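You operate a simulated robot arm through the tools that you are given. There is no shell and no other tool. Be economical: measure what you need, move in short steps, check, and stop when the job is done.

You are at the controls of a simulated robot arm. One attempt, no reset.

TASK
Load the cooker: grid in, water to the line, the lentils pan on the grid, then lock the lid.
Fine: the jug goes back; the other pan stays.
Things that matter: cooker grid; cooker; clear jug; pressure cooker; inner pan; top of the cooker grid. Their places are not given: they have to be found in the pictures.

The check looks at the end state, three seconds after you hand in, the way a careful person would. Anything else that was tipped, shoved, dropped, spilled or broken makes it a failure. Lids that push on must go on centred and level and be pressed home; caps that screw on are set level and turned clockwise until they are tight.

THE ROBOT
A 6-joint arm with a two-finger parallel gripper, fixed in place. Base frame: the origin is at the foot of the arm, x ahead of it, y to its left, z up; the work surface is at about z = 0.8. Readings come in m, rad, newtons and seconds.
With the tool pointing down near the work surface it reaches from about 0.18 to 0.84 m from the base axis. Its first joint turns from -2.897 to 2.897 rad. Payload 3.91 kg.
The tool frame sits at the grasp point between the pads (the TCP): z along the fingers, y along the line on which they close. The tips reach 0.03 m beyond it. The gripper opens to 0.11 m. The fingers are 0.02 m wide and 0.01 m thick; the gripper's body (0.048 by 0.112 m) begins 0.055 m behind the TCP.
Orientation is told as [roll, pitch, yaw] about the base's x, y, z axes, in that order, counted from this pose: with the fingers straight down and closing along the base's y, the tool's x points along the base's -x, its y along +y and its z along -z.

THE INTERFACE
- The arm moves only by the tool nudge_tool. Its argument "steps" is text: rows parted by semicolons, each of 7 numbers parted by spaces: the shift along the tool's x, y, z in units of 300 mm (1.0 is 300 mm), then the turn, a rotation vector about the tool's x, y, z in units of 180 degrees (1.0 is 180 degrees), then the opening, from 0 (shut) to 1 (fully open). In form: tx ty tz wx wy wz jaw; .... A call has 1 to 20 rows; each row is the pose to reach, as a shift and turn from the pose commanded when the call began, along the tool's axes at that moment. A call with a number of a shift or a turn outside -1 to 1 is refused whole. Each row takes 0.2 s and may step no farther than 0.05 m and 0.15 rad from the row before; otherwise, or with a gripper value out of range, the whole call is refused. A pose out of reach is approached as far as the arm can. The call stops where the force on the tool passes 90 N (or 10 N more than at its start, if that is more) or the arm is blocked; 0.2 s more then pass. The fingers move at their own pace (about 0.108 m/s each) and stop on an object; they squeeze with about 40 N. The grip force told is the motor's: it shows also when the fingers shut on nothing. Time passes only in rows, and 0.2 s behind the last, so rows that repeat a pose let the fingers close. It gives the time, the measured TCP pose, the force on the tool (base axes), the opening and the grip force at its end, in the units of the frame above (readings bear some noise).
- Cameras (640 x 400 px; columns grow to the right, rows downward): "scene" is fixed at [0.4002, -0.4992, 1.5481]; the picture's right is [0.96, 0.28, 0.00], its down [0.27, -0.92, -0.27] and it looks along [-0.08, 0.26, -0.96] (base axes); focal length 214 px, centre (320, 200). "wrist" rides on the gripper at [-0.036, 0, -0.057] in the tool frame; the picture's right is [0.00, -1.00, 0.00], its down [0.97, 0.00, -0.24] and it looks along [0.24, 0.00, 0.97] (tool axes); focal length 218 px, centre (320, 200).
- grab_frame(camera): a new picture of that camera. The clock stands still meanwhile.
- raise_lower(by): slides the trunk up (or, below 0, down) by that many m; the arm rides with it, the base frame stays. It gives what a move gives, with no picture.
- pixel_to_xyz(camera, pixels): for up to 12 pixels [column, row] of the newest picture of that camera ("zoom" is the newest enlarged one), the place [x, y, z] in the base frame of the surface seen there, good to about 0.002 m. The clock stands still meanwhile.
- close_up(camera, box): a new picture of the part [left, top, right, bottom] of that camera's present view, enlarged. The clock stands still meanwhile.
- finish_job(): hands the job in; it is judged then, once.

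Go step by step. Measure first, check grasps and placings, and put right what went wrong. The budget is 80 turns and 54 pictures, counting those below and the enlarged ones. Unless the task says otherwise, let go and move clear before handing in, and close with one line.

The tools are called after ">>>" as name(argument=value, ...) on one line, values as JSON. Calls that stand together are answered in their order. nudge_tool: Moves the arm, as the interface text tells. Its arguments: {"type":"object","properties":{"steps":{"type":"string"}},"required":["steps"]} The other tools are called the same way: raise_lower (by) slides the trunk up or down; grab_frame (camera) takes a picture; pixel_to_xyz (camera, pixels) gives the place of the surface under pixels of a picture; close_up (camera, box) takes an enlarged picture of a part of a camera's view; finish_job () hands the job in.

At the start:

```text
time_s: 0.0
tcp_pos: [0.4163, -0.1873, 1.3034]
tcp_rot: [-0.001, 0.001, 0.0]
wrist_force: [0.3, 0.6, 0.3]
gripper_width: 0.1099
gripper_force: 0.0
trunk travel left (down, up): [-0.475, 0.065]
```

scene: 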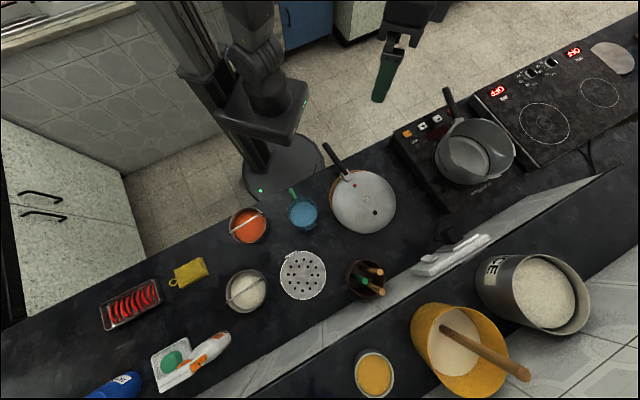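
wrist: 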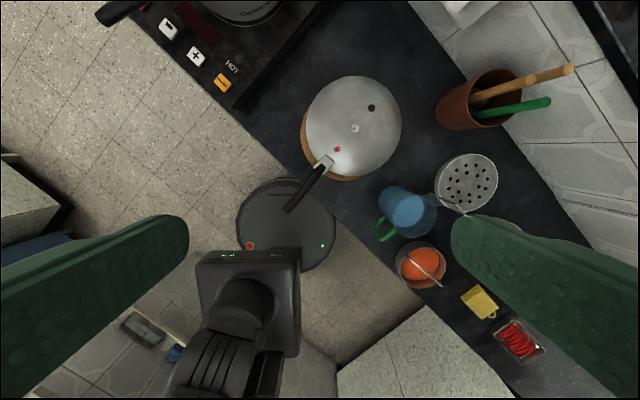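

The scene shows the cooker pot at about (475,150), its lid at (363,200), the grid at (303,275), the jug at (302,210), and pans at (248,225) orange and (245,290) white. I'll measure these and look closer.

>>> close_up(camera="scene", box=[210, 140, 410, 320])

>>> close_up(camera="scene", box=[390, 70, 550, 220])

>>> pixel_to_xyz(camera="scene", pixels=[[475, 155], [440, 150], [515, 150], [470, 185], [363, 200], [335, 155], [303, 275], [302, 215], [248, 225], [245, 290], [365, 280], [450, 100]])

```text
2.22 times, centred on (310, 230) of scene
```

zoom: 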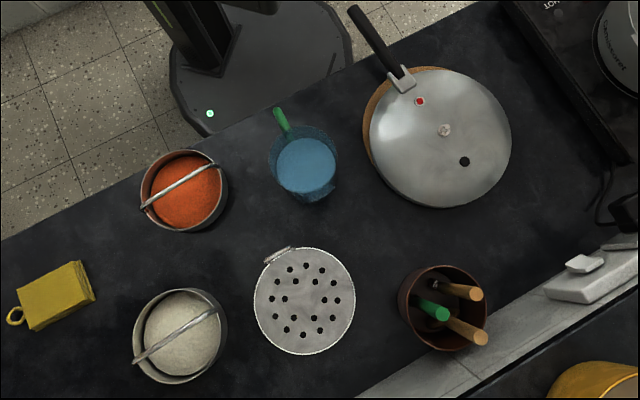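

```text
2.67 times, centred on (470, 145) of scene
```

zoom: 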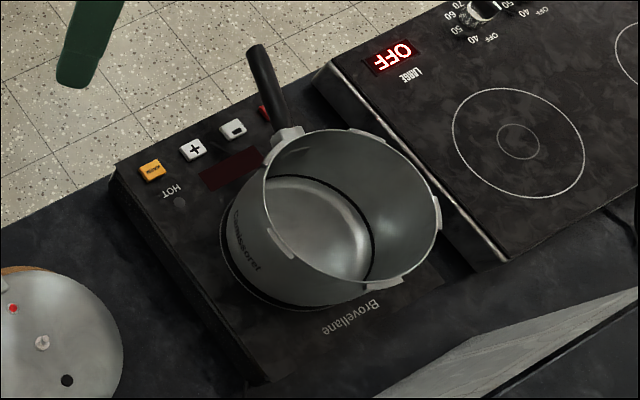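

```text
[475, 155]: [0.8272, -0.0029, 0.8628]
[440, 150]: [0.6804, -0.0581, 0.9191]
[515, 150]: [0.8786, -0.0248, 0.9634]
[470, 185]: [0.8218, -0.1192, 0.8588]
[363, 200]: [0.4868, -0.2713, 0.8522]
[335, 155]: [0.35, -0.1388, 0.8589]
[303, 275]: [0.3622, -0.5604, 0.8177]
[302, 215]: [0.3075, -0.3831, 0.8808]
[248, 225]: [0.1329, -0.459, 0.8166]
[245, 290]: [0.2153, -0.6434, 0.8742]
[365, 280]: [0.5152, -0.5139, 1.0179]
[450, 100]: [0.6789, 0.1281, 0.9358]
```

Orange contents at (183,190) in the zoom look like red lentils and the white ones like rice, so the orange pan goes in. I'll measure the pot in the newest zoom.

>>> pixel_to_xyz(camera="zoom", pixels=[[264, 180], [440, 205], [345, 131], [372, 290], [283, 243], [320, 235], [371, 250], [340, 184], [280, 176], [368, 225], [290, 132], [255, 50]])

>>> close_up(camera="scene", box=[420, 100, 530, 200])

```text
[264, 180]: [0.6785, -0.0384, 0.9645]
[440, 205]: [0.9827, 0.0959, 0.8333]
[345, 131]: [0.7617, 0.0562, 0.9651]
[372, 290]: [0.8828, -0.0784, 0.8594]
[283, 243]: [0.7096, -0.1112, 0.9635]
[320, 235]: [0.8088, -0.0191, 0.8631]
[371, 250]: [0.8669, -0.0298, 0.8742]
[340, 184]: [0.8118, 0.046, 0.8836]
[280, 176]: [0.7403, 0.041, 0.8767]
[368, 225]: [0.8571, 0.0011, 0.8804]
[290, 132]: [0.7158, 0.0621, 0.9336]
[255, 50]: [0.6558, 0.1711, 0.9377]
```

```text
4.00 times, centred on (475, 150) of scene
```

zoom: 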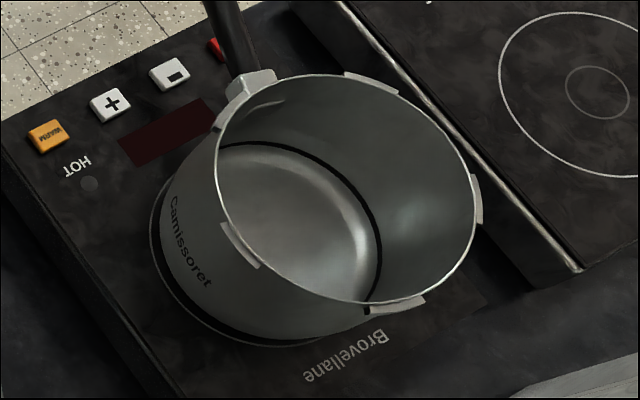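

The dark line inside the pot sits around z=0.88 over a floor at 0.863, with the rim at 0.965. Next I'll measure rim points and lugs.

>>> pixel_to_xyz(camera="zoom", pixels=[[218, 180], [300, 286], [340, 301], [420, 294], [471, 180], [430, 110], [310, 75], [240, 246], [478, 200], [395, 309], [368, 82], [375, 230]])

>>> close_up(camera="scene", box=[320, 130, 410, 240])

```text
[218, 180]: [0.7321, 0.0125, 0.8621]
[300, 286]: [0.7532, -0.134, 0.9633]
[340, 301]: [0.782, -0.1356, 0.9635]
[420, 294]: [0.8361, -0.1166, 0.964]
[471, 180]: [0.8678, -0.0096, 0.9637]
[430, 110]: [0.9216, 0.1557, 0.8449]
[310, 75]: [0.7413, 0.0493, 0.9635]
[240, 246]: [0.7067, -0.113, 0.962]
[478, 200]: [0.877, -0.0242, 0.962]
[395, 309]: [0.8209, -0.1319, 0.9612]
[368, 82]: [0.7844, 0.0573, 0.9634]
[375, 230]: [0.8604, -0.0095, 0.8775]
```

```text
3.64 times, centred on (365, 185) of scene
```

zoom: 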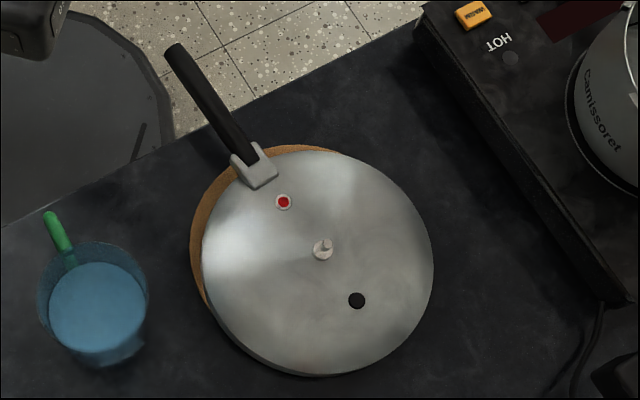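

Fitted pot: centre about (0.7755,-0.0405), rim radius 0.097, handle at about 120°, and lugs every 72°. Next I measure the lid and jug in this zoom.

>>> pixel_to_xyz(camera="zoom", pixels=[[322, 244], [326, 245], [250, 150], [178, 58], [215, 105], [205, 245], [433, 260], [315, 374], [340, 152], [284, 202], [357, 300], [255, 165]])

>>> pixel_to_xyz(camera="scene", pixels=[[294, 192], [298, 203], [302, 200], [289, 210], [315, 210], [303, 226], [230, 226], [267, 225], [249, 208], [249, 243], [248, 225], [303, 252]])

```text
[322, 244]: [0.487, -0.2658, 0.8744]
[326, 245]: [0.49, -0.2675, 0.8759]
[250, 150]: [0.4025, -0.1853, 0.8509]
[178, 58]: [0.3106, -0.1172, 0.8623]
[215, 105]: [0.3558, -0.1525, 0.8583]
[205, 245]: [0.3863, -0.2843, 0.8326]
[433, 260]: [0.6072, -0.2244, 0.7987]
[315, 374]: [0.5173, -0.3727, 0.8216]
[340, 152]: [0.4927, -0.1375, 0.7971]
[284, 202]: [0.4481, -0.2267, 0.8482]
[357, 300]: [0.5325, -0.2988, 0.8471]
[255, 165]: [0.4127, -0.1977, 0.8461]
```

```text
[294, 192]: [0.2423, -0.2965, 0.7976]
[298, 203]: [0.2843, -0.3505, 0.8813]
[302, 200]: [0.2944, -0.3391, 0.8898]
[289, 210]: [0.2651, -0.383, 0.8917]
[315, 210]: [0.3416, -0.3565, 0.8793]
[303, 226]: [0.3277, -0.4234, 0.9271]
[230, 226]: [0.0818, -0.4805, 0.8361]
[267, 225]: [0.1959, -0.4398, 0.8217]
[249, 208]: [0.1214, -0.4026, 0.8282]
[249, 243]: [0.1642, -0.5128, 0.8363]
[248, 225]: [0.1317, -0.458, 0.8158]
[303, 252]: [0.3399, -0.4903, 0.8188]
```

The lid's knob is at (0.488,-0.266), with its handle at about 140° and tip near (0.31,-0.117,0.86). I'll move the wrist camera above the grid, jug and pan area for detail.

>>> nudge_tool(steps="0.0275 -0.11 0.083 0 0 0 1; 0.055 -0.22 0.167 0 0 0 1; 0.0825 -0.33 0.25 0 0 0 1; 0.11 -0.44 0.333 0 0 0 1; 0.1375 -0.55 0.417 0 0 0 1; 0.165 -0.66 0.5 0 0 0 1; 0.1925 -0.77 0.583 0 0 0 1; 0.22 -0.877 0.667 0 0 0 1; 0.22 -0.877 0.667 0 0 0 1")

>>> grab_frame(camera="wrist")

```text
time_s: 2.0
tcp_pos: [0.3512, -0.451, 1.1038]
tcp_rot: [-0.001, 0.002, 0.0]
wrist_force: [-0.5, -0.1, 0.1]
gripper_width: 0.11
gripper_force: 0.1
trunk travel left (down, up): [-0.475, 0.065]
```

```text
47 pictures are left
```

wrist: 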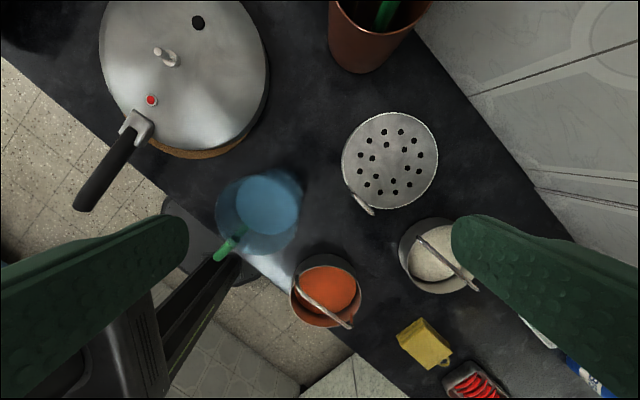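

The wrist view shows the grid with a small tab at (362,203), the jug handle at (228,245), and the lid knob as a vertical post at (165,57). I'll zoom in on the grid and measure it.

>>> close_up(camera="wrist", box=[320, 95, 460, 225])

>>> close_up(camera="wrist", box=[190, 150, 370, 340])

>>> pixel_to_xyz(camera="wrist", pixels=[[390, 160], [343, 155], [438, 160], [390, 113], [392, 207], [362, 201], [370, 211], [353, 196], [362, 207], [388, 185], [440, 225], [345, 195]])

>>> pixel_to_xyz(camera="wrist", pixels=[[228, 243], [217, 257], [239, 236], [268, 205], [301, 190], [220, 195], [265, 250], [326, 290], [321, 306], [297, 286], [349, 326], [328, 256]])

```text
3.08 times, centred on (390, 160) of wrist
```

zoom: 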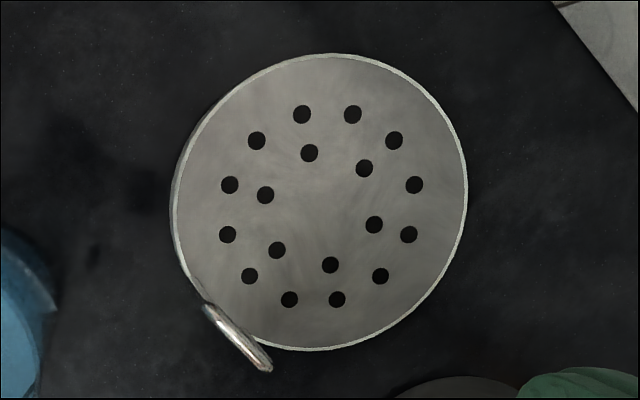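

```text
2.11 times, centred on (280, 245) of wrist
```

zoom: 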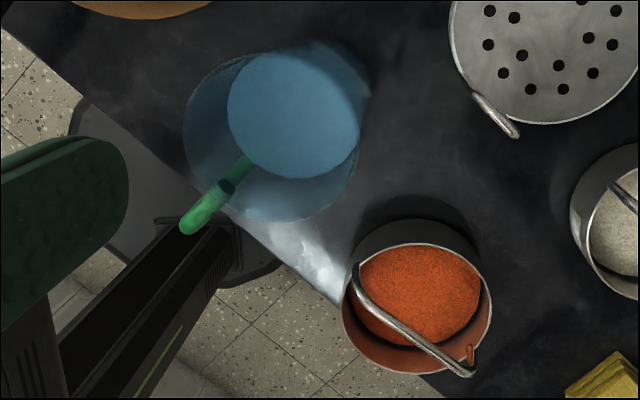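

```text
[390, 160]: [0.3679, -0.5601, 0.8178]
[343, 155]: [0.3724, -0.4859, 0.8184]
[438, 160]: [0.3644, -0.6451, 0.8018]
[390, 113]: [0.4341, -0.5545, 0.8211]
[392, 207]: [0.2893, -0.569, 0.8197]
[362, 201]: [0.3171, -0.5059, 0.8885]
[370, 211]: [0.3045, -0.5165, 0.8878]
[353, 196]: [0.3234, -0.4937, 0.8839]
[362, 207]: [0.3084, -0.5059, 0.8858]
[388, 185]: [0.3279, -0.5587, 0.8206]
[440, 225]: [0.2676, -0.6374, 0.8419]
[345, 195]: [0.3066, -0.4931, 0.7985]
```

```text
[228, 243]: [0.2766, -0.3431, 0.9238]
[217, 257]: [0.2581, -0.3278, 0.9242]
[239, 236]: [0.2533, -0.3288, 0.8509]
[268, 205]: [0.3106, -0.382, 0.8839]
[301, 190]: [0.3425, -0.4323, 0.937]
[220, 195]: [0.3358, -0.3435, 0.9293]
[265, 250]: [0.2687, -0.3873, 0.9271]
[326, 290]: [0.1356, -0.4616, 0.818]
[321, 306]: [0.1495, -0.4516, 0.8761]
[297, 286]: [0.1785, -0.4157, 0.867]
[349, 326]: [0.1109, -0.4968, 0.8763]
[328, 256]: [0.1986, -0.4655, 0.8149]
```

The grid's disc centre is about (0.363,-0.561), with a wire loop handle rising to z≈0.888 at (0.314,-0.505) running along about 45°. I'll go above the loop with the jaw across it (yaw +45°), then check.

>>> nudge_tool(steps="0.02 -0.03 0.06 0 0 -0.042 0.6; 0.04 -0.06 0.13 0 0 -0.084 0.6; 0.06 -0.09 0.2 0 0 -0.126 0.6; 0.08 -0.12 0.27 0 0 -0.168 0.6; 0.1 -0.15 0.34 0 0 -0.21 0.6; 0.124 -0.18 0.41 0 0 -0.25 0.6; 0.124 -0.18 0.43 0 0 -0.25 0.6; 0.124 -0.18 0.43 0 0 -0.25 0.6")

>>> grab_frame(camera="wrist")

```text
time_s: 3.8
tcp_pos: [0.3134, -0.5037, 0.974]
tcp_rot: [-0.001, -0.001, 0.786]
wrist_force: [0.5, -0.4, -0.7]
gripper_width: 0.066
gripper_force: 0.1
trunk travel left (down, up): [-0.475, 0.065]
```

```text
44 pictures are left
```

wrist: 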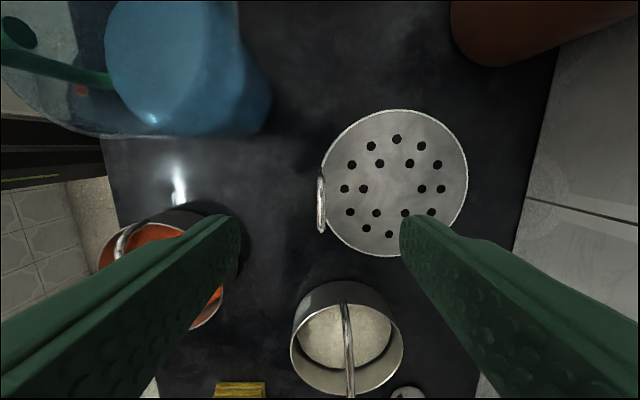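

The loop runs vertically at column 321, rows 178–232, centred between the fingers. I descend 0.11 m and close.

>>> nudge_tool(steps="0 0 0.12 0 0 0 0.6; 0 0 0.24 0 0 0 0.6; 0 0 0.32 0 0 0 0.6; 0 0 0.365 0 0 0 0.6; 0 0 0.365 0 0 0 0; 0 0 0.365 0 0 0 0; 0 0 0.365 0 0 0 0")

>>> grab_frame(camera="wrist")

```text
time_s: 5.4
tcp_pos: [0.3142, -0.5042, 0.8655]
tcp_rot: [0.0, 0.0, 0.787]
wrist_force: [-0.2, -0.5, 0.3]
gripper_width: 0.0072
gripper_force: 40.2
trunk travel left (down, up): [-0.475, 0.065]
```

```text
43 pictures are left
```

wrist: 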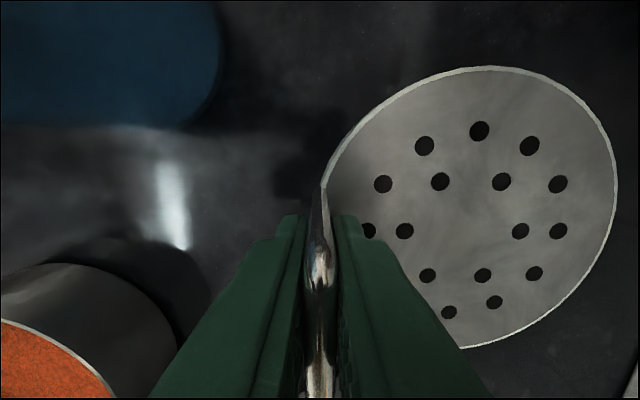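

The gripper holds the loop (7 mm, 40 N). I'll measure the disc edge for the grip offset and lift a little.

>>> pixel_to_xyz(camera="wrist", pixels=[[490, 70], [400, 92], [560, 88], [613, 200], [550, 310], [470, 346], [336, 170], [480, 200]])

>>> nudge_tool(steps="0 0 -0.05 0 0 0 0; 0 0 -0.12 0 0 0 0; 0 0 -0.2 0 0 0 0; 0 0 -0.3 0 0 0 0; 0 0 -0.4 0 0 0 0; 0 0 -0.5 0 0 0 0; 0 0 -0.5 0 0 0 0")

>>> grab_frame(camera="wrist")

```text
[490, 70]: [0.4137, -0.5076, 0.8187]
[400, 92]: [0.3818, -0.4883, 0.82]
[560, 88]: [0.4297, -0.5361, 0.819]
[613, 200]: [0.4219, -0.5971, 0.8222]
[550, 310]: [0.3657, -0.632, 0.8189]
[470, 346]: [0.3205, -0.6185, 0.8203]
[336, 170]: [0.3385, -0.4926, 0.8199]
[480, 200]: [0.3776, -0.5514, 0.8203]
```

```text
time_s: 7.0
tcp_pos: [0.3127, -0.5043, 1.0163]
tcp_rot: [0.001, 0.0, 0.786]
wrist_force: [-0.3, 0.3, -1.9]
gripper_width: 0.007
gripper_force: 39.6
trunk travel left (down, up): [-0.475, 0.065]
```

```text
42 pictures are left
```

wrist: 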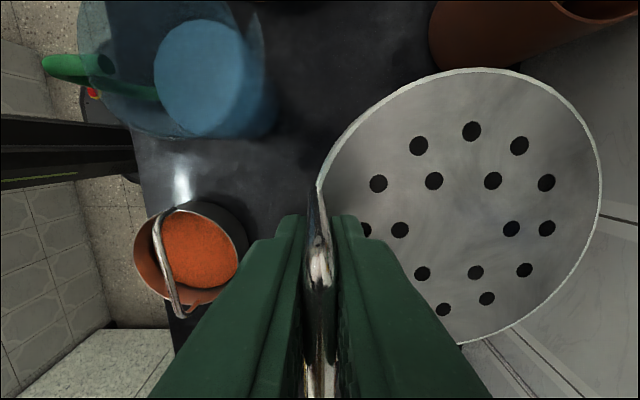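

The grid is lifted and looks slightly drooped. I'll measure its tilt.

>>> pixel_to_xyz(camera="wrist", pixels=[[480, 74], [595, 200], [470, 200], [350, 165], [460, 338], [540, 310]])

```text
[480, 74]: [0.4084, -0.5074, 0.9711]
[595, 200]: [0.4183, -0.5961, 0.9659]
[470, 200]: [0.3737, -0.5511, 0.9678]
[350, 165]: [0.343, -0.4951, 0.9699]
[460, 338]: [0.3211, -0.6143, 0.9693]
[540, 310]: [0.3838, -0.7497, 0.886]
```

The droop is only about 2–3°, with the disc about 0.048 m below the TCP, which is fine. I'll raise it and carry it toward the pot in three legs.

>>> nudge_tool(steps="0 0 -0.12 0 0 0 0; -0.06 0.007 -0.25 0 0 0 0; -0.15 0.015 -0.35 0 0 0 0; -0.28 0.03 -0.38 0 0 0 0; -0.42 0.045 -0.38 0 0 0 0; -0.56 0.06 -0.38 0 0 0 0; -0.7 0.07 -0.38 0 0 0 0; -0.8 0.084 -0.38 0 0 0 0; -0.8 0.084 -0.38 0 0 0 0")

>>> nudge_tool(steps="-0.1 0.01 0 0 0 0 0; -0.24 0.025 0 0 0 0 0; -0.38 0.04 0 0 0 0 0; -0.52 0.055 0 0 0 0 0; -0.66 0.07 0 0 0 0 0; -0.8 0.084 0 0 0 0 0; -0.8 0.084 0 0 0 0 0")

```text
time_s: 9.0
tcp_pos: [0.4654, -0.3178, 1.1284]
tcp_rot: [0.0, -0.001, 0.785]
wrist_force: [-0.3, 0.4, -1.8]
gripper_width: 0.0073
gripper_force: 39.7
trunk travel left (down, up): [-0.475, 0.065]
```

```text
time_s: 10.6
tcp_pos: [0.6186, -0.129, 1.1298]
tcp_rot: [0.001, 0.001, 0.785]
wrist_force: [0.0, 0.2, -0.7]
gripper_width: 0.0073
gripper_force: 40.4
trunk travel left (down, up): [-0.475, 0.065]
```

Tracking is fine with the TCP at (0.619,-0.129). Last leg goes over the pot, then a look.

>>> nudge_tool(steps="-0.12 0.013 0 0 0 0 0; -0.26 0.03 0 0 0 0 0; -0.4 0.045 0 0 0 0 0; -0.52 0.06 0 0 0 0 0; -0.595 0.067 0 0 0 0 0; -0.595 0.067 0 0 0 0 0")

>>> grab_frame(camera="wrist")

>>> grab_frame(camera="scene")

```text
time_s: 12.0
tcp_pos: [0.7289, 0.0111, 1.1288]
tcp_rot: [0.0, 0.001, 0.785]
wrist_force: [-0.2, 0.5, -1.0]
gripper_width: 0.0069
gripper_force: 40.1
trunk travel left (down, up): [-0.475, 0.065]
```

```text
41 pictures are left
```

wrist: 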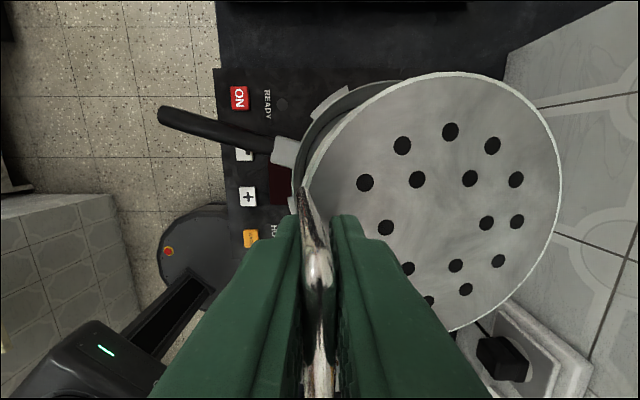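

```text
40 pictures are left
```

scene: 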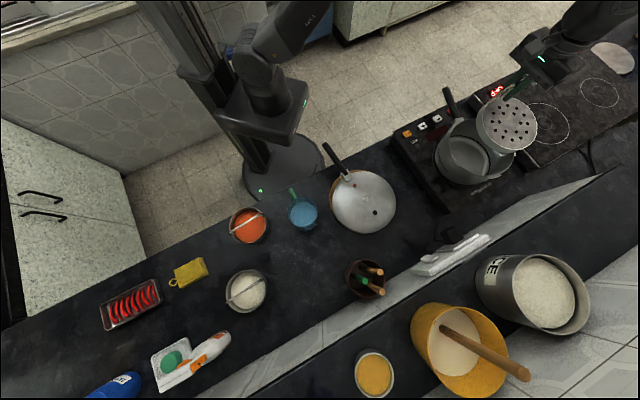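

The disc hangs over the pot. I'll check its tilt and centre with pixel readings before lowering.

>>> pixel_to_xyz(camera="wrist", pixels=[[450, 76], [370, 110], [555, 160], [535, 250], [455, 328], [320, 160], [440, 200], [520, 100]])

```text
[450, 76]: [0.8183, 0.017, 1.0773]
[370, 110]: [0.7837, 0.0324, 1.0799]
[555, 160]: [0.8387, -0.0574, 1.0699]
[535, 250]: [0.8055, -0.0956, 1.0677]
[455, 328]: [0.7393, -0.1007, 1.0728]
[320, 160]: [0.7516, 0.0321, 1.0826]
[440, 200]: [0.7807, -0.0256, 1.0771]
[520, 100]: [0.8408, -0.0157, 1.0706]
```

The disc droops about 6° at the far side, and its centre is close to the pot centre. I'll counter-tilt about tool x by 6° while lowering to just above the floor.

>>> nudge_tool(steps="0 0 0.1 0.016 0 0 0; 0 0 0.22 0.033 0 0 0; 0 0 0.34 0.033 0 0 0; 0 0 0.46 0.033 0 0 0; 0 0 0.54 0.033 0 0 0; 0 0 0.6 0.033 0 0 0; 0 0 0.63 0.033 0 0 0; 0 0 0.63 0.033 0 0 0")

>>> grab_frame(camera="wrist")

>>> close_up(camera="scene", box=[420, 90, 550, 200])

```text
time_s: 13.8
tcp_pos: [0.7293, 0.0098, 0.9417]
tcp_rot: [-0.102, -0.001, 0.786]
wrist_force: [1.9, -2.0, 0.6]
gripper_width: 0.007
gripper_force: 40.1
trunk travel left (down, up): [-0.475, 0.065]
```

```text
39 pictures are left
```

wrist: 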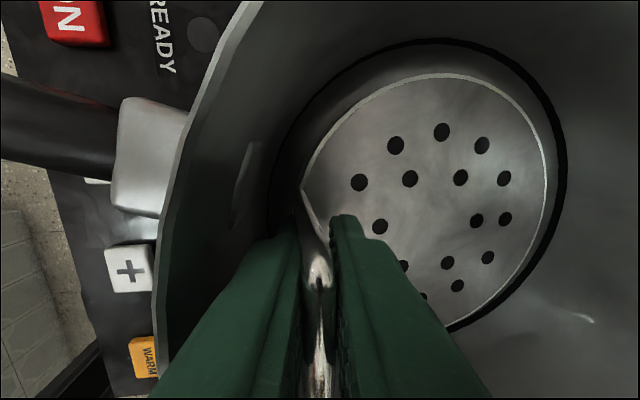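

```text
3.64 times, centred on (485, 145) of scene
```

zoom: 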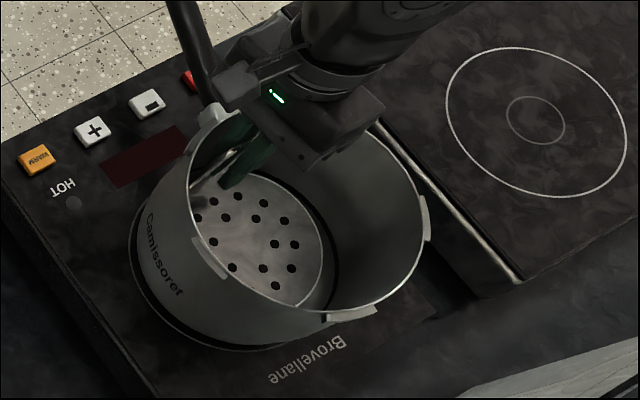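

Slight side force, and the disc's far edge at (548,200) looks close to the wall line. I'll measure the disc and line positions.

>>> pixel_to_xyz(camera="wrist", pixels=[[561, 180], [440, 41], [540, 80], [345, 77], [455, 328], [510, 295], [543, 180], [440, 80], [320, 155], [500, 280], [290, 135], [512, 120]])

```text
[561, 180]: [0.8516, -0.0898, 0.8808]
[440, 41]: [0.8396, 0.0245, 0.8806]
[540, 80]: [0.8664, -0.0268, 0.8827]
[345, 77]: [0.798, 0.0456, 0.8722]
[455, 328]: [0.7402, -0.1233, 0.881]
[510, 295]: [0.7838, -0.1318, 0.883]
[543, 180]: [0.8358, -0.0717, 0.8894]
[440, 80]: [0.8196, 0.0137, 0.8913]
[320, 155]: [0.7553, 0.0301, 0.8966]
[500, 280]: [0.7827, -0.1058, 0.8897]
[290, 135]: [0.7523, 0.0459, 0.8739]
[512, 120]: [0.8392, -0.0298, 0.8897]
```

The disc has about 2 cm of clearance all round and sits about 5–10 mm above rest. I lower the last bit and open slightly.

>>> nudge_tool(steps="0 0 0.02 0 0 0 0; 0 0 0.037 0 0 0 0; 0 0 0.037 0 0 0 0; 0 0 0.037 0 0 0 0.2; 0 0 0.037 0 0 0 0.2")

>>> grab_frame(camera="wrist")

```text
time_s: 15.0
tcp_pos: [0.7303, 0.0091, 0.9292]
tcp_rot: [-0.103, -0.002, 0.785]
wrist_force: [1.9, -1.4, -0.7]
gripper_width: 0.0218
gripper_force: 0.0
trunk travel left (down, up): [-0.475, 0.065]
```

```text
37 pictures are left
```

wrist: 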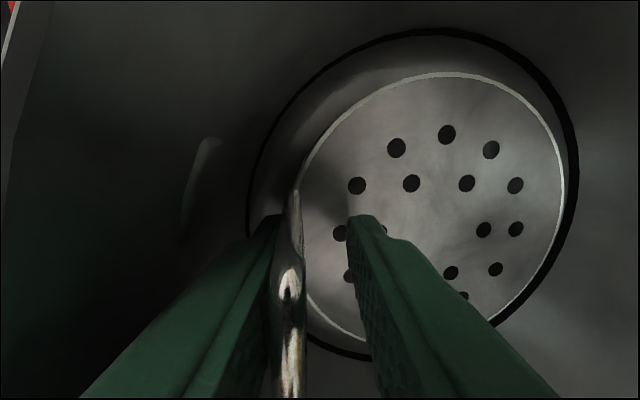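

The grid is down and the fingers are free of the loop. I retract along the tool axis and level the tool above.

>>> nudge_tool(steps="0 0 -0.06 0 0 0 0.2; 0 0 -0.15 0 0 0 0.2; 0 0 -0.3 0 0 0 0.2; 0 0 -0.45 0 0 0 0.2; 0 0 -0.6 -0.033 0 0 0.2; 0 0 -0.7 -0.033 0 0 0.2; 0 0 -0.7 -0.033 0 0 0.2")

>>> grab_frame(camera="wrist")

```text
time_s: 16.6
tcp_pos: [0.7143, 0.0253, 1.1388]
tcp_rot: [-0.001, -0.001, 0.785]
wrist_force: [-0.1, -0.3, -0.2]
gripper_width: 0.0219
gripper_force: 0.0
trunk travel left (down, up): [-0.475, 0.065]
```

```text
36 pictures are left
```

wrist: 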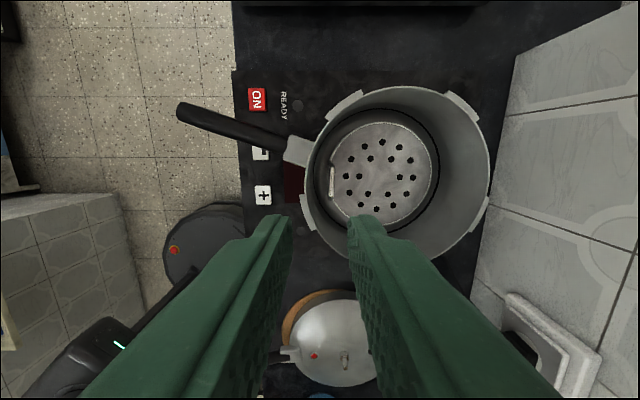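

The grid sits in the pot with its loop at (332,180). I'll measure the grid and some rim features.

>>> pixel_to_xyz(camera="wrist", pixels=[[385, 124], [431, 175], [385, 222], [345, 190], [385, 173], [332, 180], [343, 108], [463, 108], [488, 200], [424, 258], [310, 225], [298, 150]])

```text
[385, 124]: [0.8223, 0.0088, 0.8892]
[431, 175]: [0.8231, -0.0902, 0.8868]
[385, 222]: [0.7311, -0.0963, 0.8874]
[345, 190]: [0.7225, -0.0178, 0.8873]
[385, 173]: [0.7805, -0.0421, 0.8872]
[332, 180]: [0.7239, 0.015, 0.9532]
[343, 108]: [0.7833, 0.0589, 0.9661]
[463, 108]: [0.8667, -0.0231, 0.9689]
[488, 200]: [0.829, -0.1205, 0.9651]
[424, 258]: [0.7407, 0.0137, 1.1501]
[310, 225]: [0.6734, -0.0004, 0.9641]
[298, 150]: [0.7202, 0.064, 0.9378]
```

The grid is flat at z≈0.887. Now the jug: a close-up from the scene camera.

>>> close_up(camera="scene", box=[270, 170, 340, 240])

>>> pixel_to_xyz(camera="zoom", pixels=[[240, 90], [225, 60], [250, 120], [205, 170], [245, 140], [310, 110], [410, 160], [420, 230], [205, 230], [330, 320], [390, 310], [320, 210]])

```text
5.71 times, centred on (305, 205) of scene
```

zoom: 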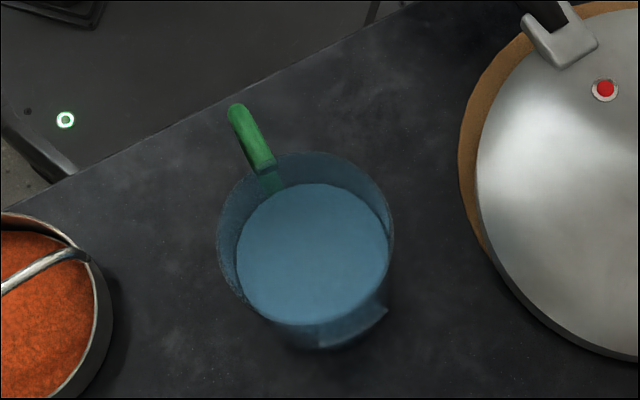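

```text
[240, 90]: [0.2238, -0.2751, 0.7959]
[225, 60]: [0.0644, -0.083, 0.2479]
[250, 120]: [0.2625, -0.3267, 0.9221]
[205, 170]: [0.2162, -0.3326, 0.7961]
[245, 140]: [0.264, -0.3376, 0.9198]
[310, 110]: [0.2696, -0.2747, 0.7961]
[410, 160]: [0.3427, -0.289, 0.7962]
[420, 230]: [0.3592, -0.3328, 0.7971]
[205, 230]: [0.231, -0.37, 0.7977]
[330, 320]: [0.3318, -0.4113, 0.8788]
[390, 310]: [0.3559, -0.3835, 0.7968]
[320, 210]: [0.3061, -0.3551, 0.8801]
```

The jug's handle is at the upper left (250,140) and the spout at about (385,312), opposite it. I'll measure the rim and handle.

>>> pixel_to_xyz(camera="zoom", pixels=[[220, 225], [391, 205], [325, 153], [290, 155], [300, 348], [384, 312], [370, 325], [262, 160], [236, 110], [243, 135], [268, 180], [250, 300]])

>>> nudge_tool(steps="0.1 0 0 0 0 0.04 0.6; 0.2 0 0 0 0 0.08 0.6; 0.3 0 0 0 0 0.12 0.6; 0.4 0 0 0 0 0.16 0.6; 0.5 0 0 0 0 0.2 0.6; 0.6 0 0 0 0 0.24 0.6; 0.7 0 0 0 0 0.25 0.6; 0.8 0 0 0 0 0.25 0.6; 0.9 0 0 0 0 0.25 0.6; 1 0 0 0 0 0.25 0.6")

```text
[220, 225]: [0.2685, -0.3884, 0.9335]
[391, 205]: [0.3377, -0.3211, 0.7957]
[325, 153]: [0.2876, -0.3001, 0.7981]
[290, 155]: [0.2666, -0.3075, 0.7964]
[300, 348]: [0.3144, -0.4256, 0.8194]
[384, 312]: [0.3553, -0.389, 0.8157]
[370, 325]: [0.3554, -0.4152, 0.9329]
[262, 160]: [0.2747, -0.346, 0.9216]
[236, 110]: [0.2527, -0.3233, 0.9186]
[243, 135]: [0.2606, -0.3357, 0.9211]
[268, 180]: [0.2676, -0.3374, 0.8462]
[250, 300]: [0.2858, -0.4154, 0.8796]
```

```text
time_s: 18.8
tcp_pos: [0.5008, -0.1877, 1.1388]
tcp_rot: [0.001, 0.0, 0.002]
wrist_force: [0.1, -1.0, -0.9]
gripper_width: 0.0659
gripper_force: 0.1
trunk travel left (down, up): [-0.475, 0.065]
```

The handle's top bar runs from (0.275,-0.346) to (0.253,-0.323) at z≈0.92, and the spout is opposite at (0.35,-0.42). Before grasping, I'll rehearse the pouring pose with an empty hand, at yaw -90° over the pot, then tilt 90°.

>>> nudge_tool(steps="-0.08 0.07 0 0 0 0.045 0.6; -0.16 0.14 0 0 0 0.09 0.6; -0.24 0.21 0 0 0 0.135 0.6; -0.32 0.28 0 0 0 0.18 0.6; -0.4 0.35 0 0 0 0.225 0.6; -0.48 0.42 0 0 0 0.27 0.6; -0.56 0.49 0 0 0 0.315 0.6; -0.64 0.56 0 0 0 0.36 0.6; -0.72 0.63 0 0 0 0.405 0.6; -0.8 0.69 0 0 0 0.45 0.6; -0.917 0.759 0 0 0 0.495 0.6; -0.917 0.759 0 0 0 0.5 0.6")

>>> nudge_tool(steps="0 0 0 0 0.045 0 0.6; 0 0 0 0 0.09 0 0.6; 0 0 0 0 0.135 0 0.6; 0 0 0 0 0.18 0 0.6; 0 0 0 0 0.225 0 0.6; 0 0 0 0 0.27 0 0.6; 0 0 0 0 0.315 0 0.6; 0 0 0 0 0.36 0 0.6; 0 0 0 0 0.405 0 0.6; 0 0 0 0 0.45 0 0.6; 0 0 0 0 0.495 0 0.6; 0 0 0 0 0.5 0 0.6; 0 0 0 0 0.5 0 0.6")

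```text
time_s: 21.4
tcp_pos: [0.7775, 0.0404, 1.1389]
tcp_rot: [0.0, 0.002, -1.573]
wrist_force: [-0.3, 0.0, -0.2]
gripper_width: 0.0661
gripper_force: 0.1
trunk travel left (down, up): [-0.475, 0.065]
```

```text
time_s: 24.2
tcp_pos: [0.7773, 0.0418, 1.1384]
tcp_rot: [-3.069, 1.569, 1.644]
wrist_force: [0.3, -0.7, -0.3]
gripper_width: 0.066
gripper_force: 0.0
trunk travel left (down, up): [-0.475, 0.065]
```

The 90° tilt is reachable. I test 25° more, then return to vertical.

>>> nudge_tool(steps="0 0 0 0 0.045 0 0.6; 0 0 0 0 0.09 0 0.6; 0 0 0 0 0.135 0 0.6; 0 0 0 0 0.14 0 0.6")

>>> nudge_tool(steps="0 0 0 0 -0.045 0 0.6; 0 0 0 0 -0.09 0 0.6; 0 0 0 0 -0.135 0 0.6; 0 0 0 0 -0.18 0 0.6; 0 0 0 0 -0.225 0 0.6; 0 0 0 0 -0.27 0 0.6; 0 0 0 0 -0.315 0 0.6; 0 0 0 0 -0.36 0 0.6; 0 0 0 0 -0.405 0 0.6; 0 0 0 0 -0.45 0 0.6; 0 0 0 0 -0.495 0 0.6; 0 0 0 0 -0.54 0 0.6; 0 0 0 0 -0.585 0 0.6; 0 0 0 0 -0.63 0 0.6; 0 0 0 0 -0.64 0 0.6; 0 0 0 0 -0.64 0 0.6")

```text
time_s: 25.2
tcp_pos: [0.7781, 0.0411, 1.1382]
tcp_rot: [3.14, 1.13, 1.572]
wrist_force: [0.4, -0.6, 0.7]
gripper_width: 0.066
gripper_force: 0.0
trunk travel left (down, up): [-0.475, 0.065]
```

```text
time_s: 28.6
tcp_pos: [0.779, 0.0406, 1.1389]
tcp_rot: [0.0, -0.001, -1.571]
wrist_force: [-0.5, -0.2, 0.3]
gripper_width: 0.066
gripper_force: 0.1
trunk travel left (down, up): [-0.475, 0.065]
```

It reaches 115° and returned cleanly. Now I go above the jug handle with yaw -46°.

>>> nudge_tool(steps="-0.089 -0.124 0 0 0 0 0.5; -0.178 -0.248 0 0 0 0 0.5; -0.266 -0.372 0 0 0 0 0.5; -0.355 -0.496 0 0 0 0 0.5; -0.443 -0.62 0 0 0 0 0.5; -0.532 -0.744 0 0 0 0 0.5; -0.62 -0.868 0 0 0 0 0.5; -0.62 -0.868 0 0 0 0 0.5")

>>> nudge_tool(steps="-0.088 -0.124 0.03 0 0 -0.035 0.5; -0.176 -0.247 0.06 0 0 -0.07 0.5; -0.264 -0.371 0.09 0 0 -0.105 0.5; -0.352 -0.494 0.12 0 0 -0.14 0.5; -0.44 -0.618 0.15 0 0 -0.175 0.5; -0.528 -0.741 0.2 0 0 -0.21 0.5; -0.615 -0.865 0.25 0 0 -0.244 0.5; -0.615 -0.865 0.28 0 0 -0.244 0.5; -0.615 -0.865 0.28 0 0 -0.244 0.5")

>>> grab_frame(camera="wrist")

```text
time_s: 30.4
tcp_pos: [0.5173, -0.1451, 1.1369]
tcp_rot: [-0.001, -0.001, -1.571]
wrist_force: [0.2, -0.8, 0.9]
gripper_width: 0.0549
gripper_force: 0.1
trunk travel left (down, up): [-0.475, 0.065]
```

```text
time_s: 32.4
tcp_pos: [0.2586, -0.3291, 1.0551]
tcp_rot: [0.0, 0.0, -0.805]
wrist_force: [0.6, -1.0, 0.3]
gripper_width: 0.0547
gripper_force: 0.0
trunk travel left (down, up): [-0.475, 0.065]
```

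```text
34 pictures are left
```

wrist: 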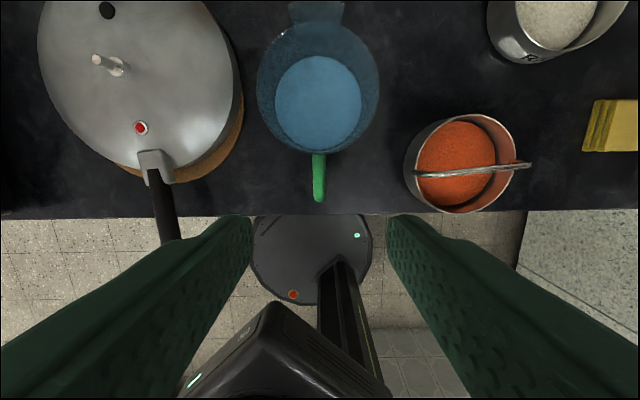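

The handle (rows 153–202, column 319) is aligned with the jaw centre and the spout points straight away. I descend 0.15 m and grip.

>>> nudge_tool(steps="0.013 0 0.12 0 0 0 0.5; 0.013 0 0.24 0 0 0 0.5; 0.013 0 0.36 0 0 0 0.5; 0.013 0 0.44 0 0 0 0.5; 0.013 0 0.5 0 0 0 0.5; 0.013 0 0.5 0 0 0 0; 0.013 0 0.5 0 0 0 0; 0.013 0 0.5 0 0 0 0")

>>> grab_frame(camera="wrist")

```text
time_s: 34.2
tcp_pos: [0.2557, -0.3267, 0.9051]
tcp_rot: [0.001, 0.0, -0.804]
wrist_force: [0.3, -0.3, 0.7]
gripper_width: 0.0118
gripper_force: 39.5
trunk travel left (down, up): [-0.475, 0.065]
```

```text
33 pictures are left
```

wrist: 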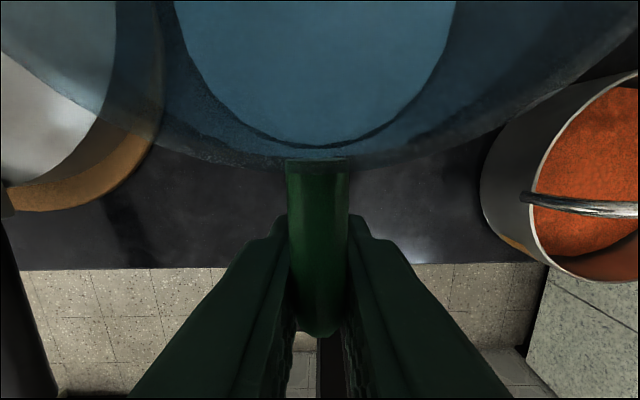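

The grip on the handle is solid (12 mm, 40 N). I lift gently about 4 cm and check for droop.

>>> nudge_tool(steps="0 0 -0.02 0 0 0 0; 0 0 -0.05 0 0 0 0; 0 0 -0.09 0 0 0 0; 0 0 -0.13 0 0 0 0; 0 0 -0.13 0 0 0 0; 0 0 -0.13 0 0 0 0")

>>> grab_frame(camera="wrist")

```text
time_s: 35.6
tcp_pos: [0.2543, -0.327, 0.9435]
tcp_rot: [0.002, 0.0, -0.805]
wrist_force: [0.5, 0.3, -6.1]
gripper_width: 0.0114
gripper_force: 40.2
trunk travel left (down, up): [-0.475, 0.065]
```

```text
32 pictures are left
```

wrist: 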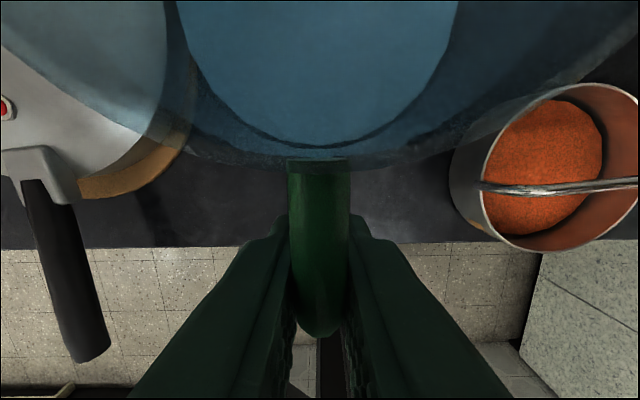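

No droop, and the load is about 6 N. I raise to z≈1.15 and carry the jug smoothly toward the pot.

>>> nudge_tool(steps="0 0 -0.05 0 0 0 0; 0 0 -0.15 0 0 0 0; 0 0 -0.26 0 0 0 0; 0 0 -0.37 0 0 0 0; 0 0 -0.48 0 0 0 0; 0 0 -0.58 0 0 0 0; 0 0 -0.65 0 0 0 0; 0 0.03 -0.69 0 0 0 0; -0.01 0.1 -0.69 0 0 0 0; -0.02 0.2 -0.69 0 0 0 0; -0.03 0.31 -0.69 0 0 0 0; -0.04 0.42 -0.69 0 0 0 0; -0.045 0.53 -0.69 0 0 0 0; -0.055 0.64 -0.69 0 0 0 0; -0.06 0.71 -0.69 0 0 0 0; -0.062 0.744 -0.69 0 0 0 0; -0.062 0.744 -0.69 0 0 0 0")

>>> nudge_tool(steps="0 0.04 0 0 0 0.01 0; -0.01 0.12 0 0 0 0.03 0; -0.02 0.22 0 0 0 0.055 0; -0.03 0.33 0 0 0 0.08 0; -0.035 0.44 0 0 0 0.11 0; -0.04 0.54 0 0 0 0.14 0; -0.05 0.63 0 0 0 0.165 0; -0.055 0.7 0 0 0 0.19 0; -0.06 0.73 0 0 0 0.215 0; -0.062 0.744 0 0 0 0.235 0; -0.062 0.744 0 0 0 0.244 0; -0.062 0.744 0 0 0 0.244 0")

```text
time_s: 39.2
tcp_pos: [0.4294, -0.1848, 1.1503]
tcp_rot: [-0.001, 0.0, -0.805]
wrist_force: [-1.0, -0.5, -5.5]
gripper_width: 0.0118
gripper_force: 40.2
trunk travel left (down, up): [-0.475, 0.065]
```

```text
time_s: 41.8
tcp_pos: [0.6009, -0.0431, 1.1509]
tcp_rot: [0.0, 0.0, -1.571]
wrist_force: [0.0, 0.6, -6.5]
gripper_width: 0.0114
gripper_force: 40.2
trunk travel left (down, up): [-0.475, 0.065]
```

Yaw is now -90°. I move on to the pre-pour position (0.7755, 0.097) and check from the scene camera.

>>> nudge_tool(steps="0.03 0.035 0 0 0 0 0; 0.09 0.11 0 0 0 0 0; 0.165 0.205 0 0 0 0 0; 0.245 0.305 0 0 0 0 0; 0.325 0.405 0 0 0 0 0; 0.395 0.495 0 0 0 0 0; 0.445 0.555 0 0 0 0 0; 0.467 0.582 0 0 0 0 0; 0.467 0.582 0 0 0 0 0")

>>> grab_frame(camera="scene")

>>> grab_frame(camera="wrist")

```text
time_s: 43.8
tcp_pos: [0.7769, 0.0954, 1.1514]
tcp_rot: [-0.001, 0.001, -1.57]
wrist_force: [-0.4, 0.9, -5.3]
gripper_width: 0.0116
gripper_force: 39.8
trunk travel left (down, up): [-0.475, 0.065]
```

```text
31 pictures are left
```

scene: 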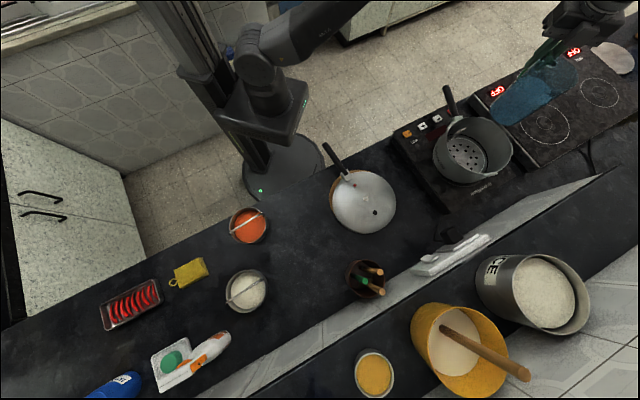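

```text
30 pictures are left
```

wrist: 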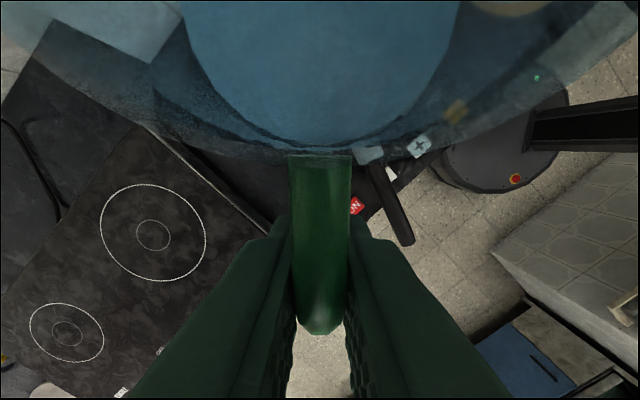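

The jug is held level over the pot. I tilt to 40° keeping the spout over the pot, then go in small steps.

>>> nudge_tool(steps="0.02 0 0 0 0.03 0 0; 0.04 0 0 0 0.06 0 0; 0.045 0 0 0 0.09 0 0; 0.045 0 0 0 0.12 0 0; 0.04 0 0 0 0.15 0 0; 0.03 0 0 0 0.18 0 0; 0.017 0 0 0 0.205 0 0; 0.005 0 0 0 0.222 0 0; 0.005 0 0 0 0.222 0 0")

>>> close_up(camera="scene", box=[420, 20, 620, 200])

```text
time_s: 45.8
tcp_pos: [0.7782, 0.0987, 1.15]
tcp_rot: [-0.001, 0.697, -1.572]
wrist_force: [0.0, 0.0, -6.3]
gripper_width: 0.0116
gripper_force: 39.9
trunk travel left (down, up): [-0.475, 0.065]
```

```text
2.22 times, centred on (520, 110) of scene
```

zoom: 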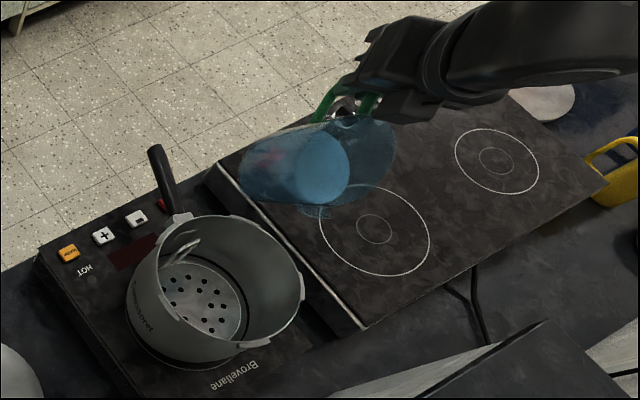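

There's no flow yet at 40°. I'll verify where the spout tip (320,212) really is.

>>> pixel_to_xyz(camera="zoom", pixels=[[318, 214], [328, 210], [322, 208], [320, 180], [250, 195], [390, 140]])

```text
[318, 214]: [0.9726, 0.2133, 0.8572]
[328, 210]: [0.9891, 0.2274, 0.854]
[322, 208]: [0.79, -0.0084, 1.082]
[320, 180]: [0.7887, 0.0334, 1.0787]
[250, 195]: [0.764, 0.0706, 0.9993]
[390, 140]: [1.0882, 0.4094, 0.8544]
```

The spout tip is at about (0.79,-0.01,1.08), well inside the pot opening. I tilt to 50° slowly and hold.

>>> nudge_tool(steps="-0.01 0 -0.009 0 0.018 0 0; -0.02 0 -0.017 0 0.037 0 0; -0.031 0 -0.026 0 0.0556 0 0; -0.031 0 -0.026 0 0.0556 0 0; -0.031 0 -0.026 0 0.0556 0 0; -0.031 0 -0.026 0 0.0556 0 0")

>>> close_up(camera="scene", box=[420, 40, 580, 190])

```text
time_s: 47.2
tcp_pos: [0.777, 0.0848, 1.1492]
tcp_rot: [-0.001, 0.874, -1.572]
wrist_force: [-0.8, -0.4, -4.7]
gripper_width: 0.0115
gripper_force: 40.3
trunk travel left (down, up): [-0.475, 0.065]
```

```text
2.67 times, centred on (500, 115) of scene
```

zoom: 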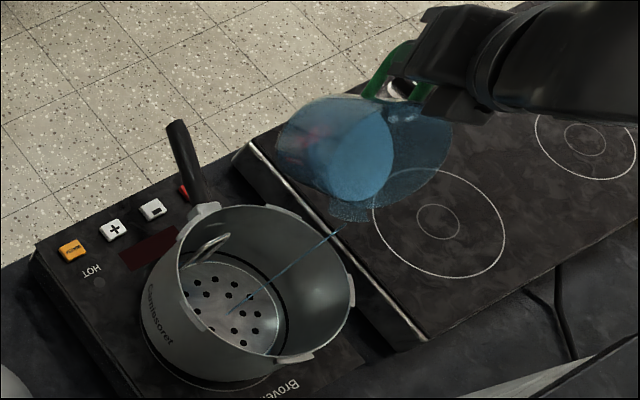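

A stream lands on the grid centre. I continue to 65° slowly and hold.

>>> nudge_tool(steps="-0.009 0 -0.01 0 0.014 0 0; -0.017 0 -0.02 0 0.028 0 0; -0.025 0 -0.03 0 0.042 0 0; -0.034 0 -0.04 0 0.056 0 0; -0.042 0 -0.05 0 0.07 0 0; -0.051 0 -0.0605 0 0.083 0 0; -0.051 0 -0.0605 0 0.083 0 0; -0.051 0 -0.0605 0 0.083 0 0; -0.051 0 -0.0605 0 0.083 0 0; -0.051 0 -0.0605 0 0.083 0 0; -0.051 0 -0.0605 0 0.083 0 0; -0.051 0 -0.0605 0 0.083 0 0")

>>> close_up(camera="scene", box=[420, 40, 580, 190])

```text
time_s: 49.8
tcp_pos: [0.7771, 0.0616, 1.1488]
tcp_rot: [-0.003, 1.133, -1.574]
wrist_force: [0.2, 0.2, -2.9]
gripper_width: 0.0115
gripper_force: 39.8
trunk travel left (down, up): [-0.475, 0.065]
```

```text
2.67 times, centred on (500, 115) of scene
```

zoom: 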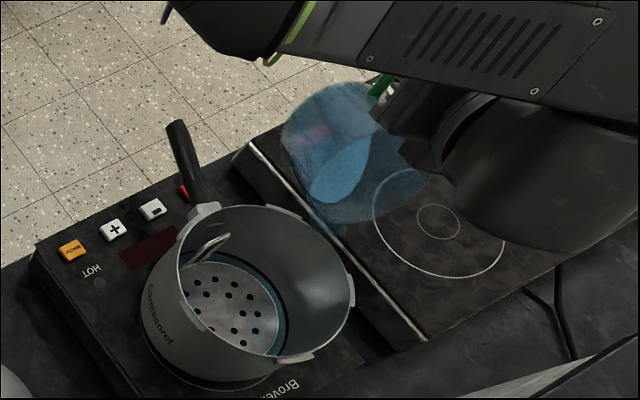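

About 0.3 kg has been poured, and blue water shows in the gap beside the grid. I'll check the level closely.

>>> close_up(camera="scene", box=[430, 105, 520, 190])

```text
4.71 times, centred on (475, 148) of scene
```

zoom: 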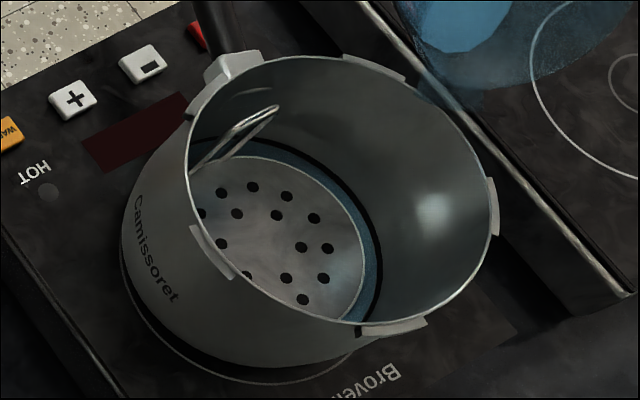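

>>> pixel_to_xyz(camera="zoom", pixels=[[371, 270], [368, 285], [358, 225], [340, 195], [310, 164], [377, 262], [374, 240], [365, 218], [280, 152], [372, 250], [381, 250], [366, 300]])

```text
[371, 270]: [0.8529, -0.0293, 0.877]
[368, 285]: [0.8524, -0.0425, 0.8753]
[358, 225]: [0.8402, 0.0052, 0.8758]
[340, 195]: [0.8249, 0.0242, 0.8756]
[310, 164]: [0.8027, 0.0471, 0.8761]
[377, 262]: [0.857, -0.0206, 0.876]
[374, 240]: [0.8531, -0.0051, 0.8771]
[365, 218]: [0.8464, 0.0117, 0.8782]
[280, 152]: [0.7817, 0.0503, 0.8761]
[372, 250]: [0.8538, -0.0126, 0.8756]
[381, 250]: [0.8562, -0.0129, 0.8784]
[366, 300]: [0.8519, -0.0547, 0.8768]
```

The water is at z≈0.876 and the line is centred at about 0.881, so about 5 mm (0.13 L) more is needed. I tilt to 73° in short steps.

>>> nudge_tool(steps="-0.006 0 -0.012 0 0.011 0 0; -0.011 0 -0.023 0 0.022 0 0; -0.016 0 -0.035 0 0.033 0 0; -0.022 0 -0.046 0 0.0445 0 0; -0.022 0 -0.046 0 0.0445 0 0; -0.022 0 -0.046 0 0.0445 0 0; -0.022 0 -0.046 0 0.0445 0 0; -0.022 0 -0.046 0 0.0445 0 0")

>>> close_up(camera="scene", box=[430, 105, 520, 190])

>>> pixel_to_xyz(camera="zoom", pixels=[[371, 270], [368, 285], [358, 225], [340, 195], [310, 164], [372, 250], [366, 300], [280, 152]])

```text
time_s: 51.6
tcp_pos: [0.7751, 0.0476, 1.1501]
tcp_rot: [-0.003, 1.272, -1.572]
wrist_force: [1.1, 0.0, -2.8]
gripper_width: 0.0115
gripper_force: 40.1
trunk travel left (down, up): [-0.475, 0.065]
```

```text
4.71 times, centred on (475, 148) of scene
```

zoom: 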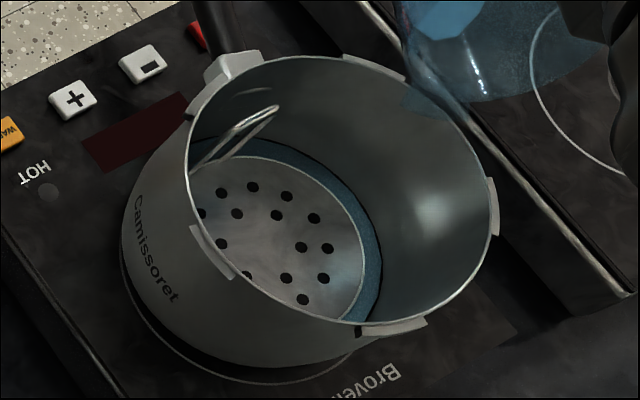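

```text
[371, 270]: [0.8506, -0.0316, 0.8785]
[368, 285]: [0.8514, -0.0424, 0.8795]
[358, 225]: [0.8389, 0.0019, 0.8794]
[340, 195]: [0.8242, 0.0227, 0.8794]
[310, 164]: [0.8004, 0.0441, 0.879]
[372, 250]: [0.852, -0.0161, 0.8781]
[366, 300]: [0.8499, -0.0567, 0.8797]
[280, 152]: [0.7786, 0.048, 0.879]
```

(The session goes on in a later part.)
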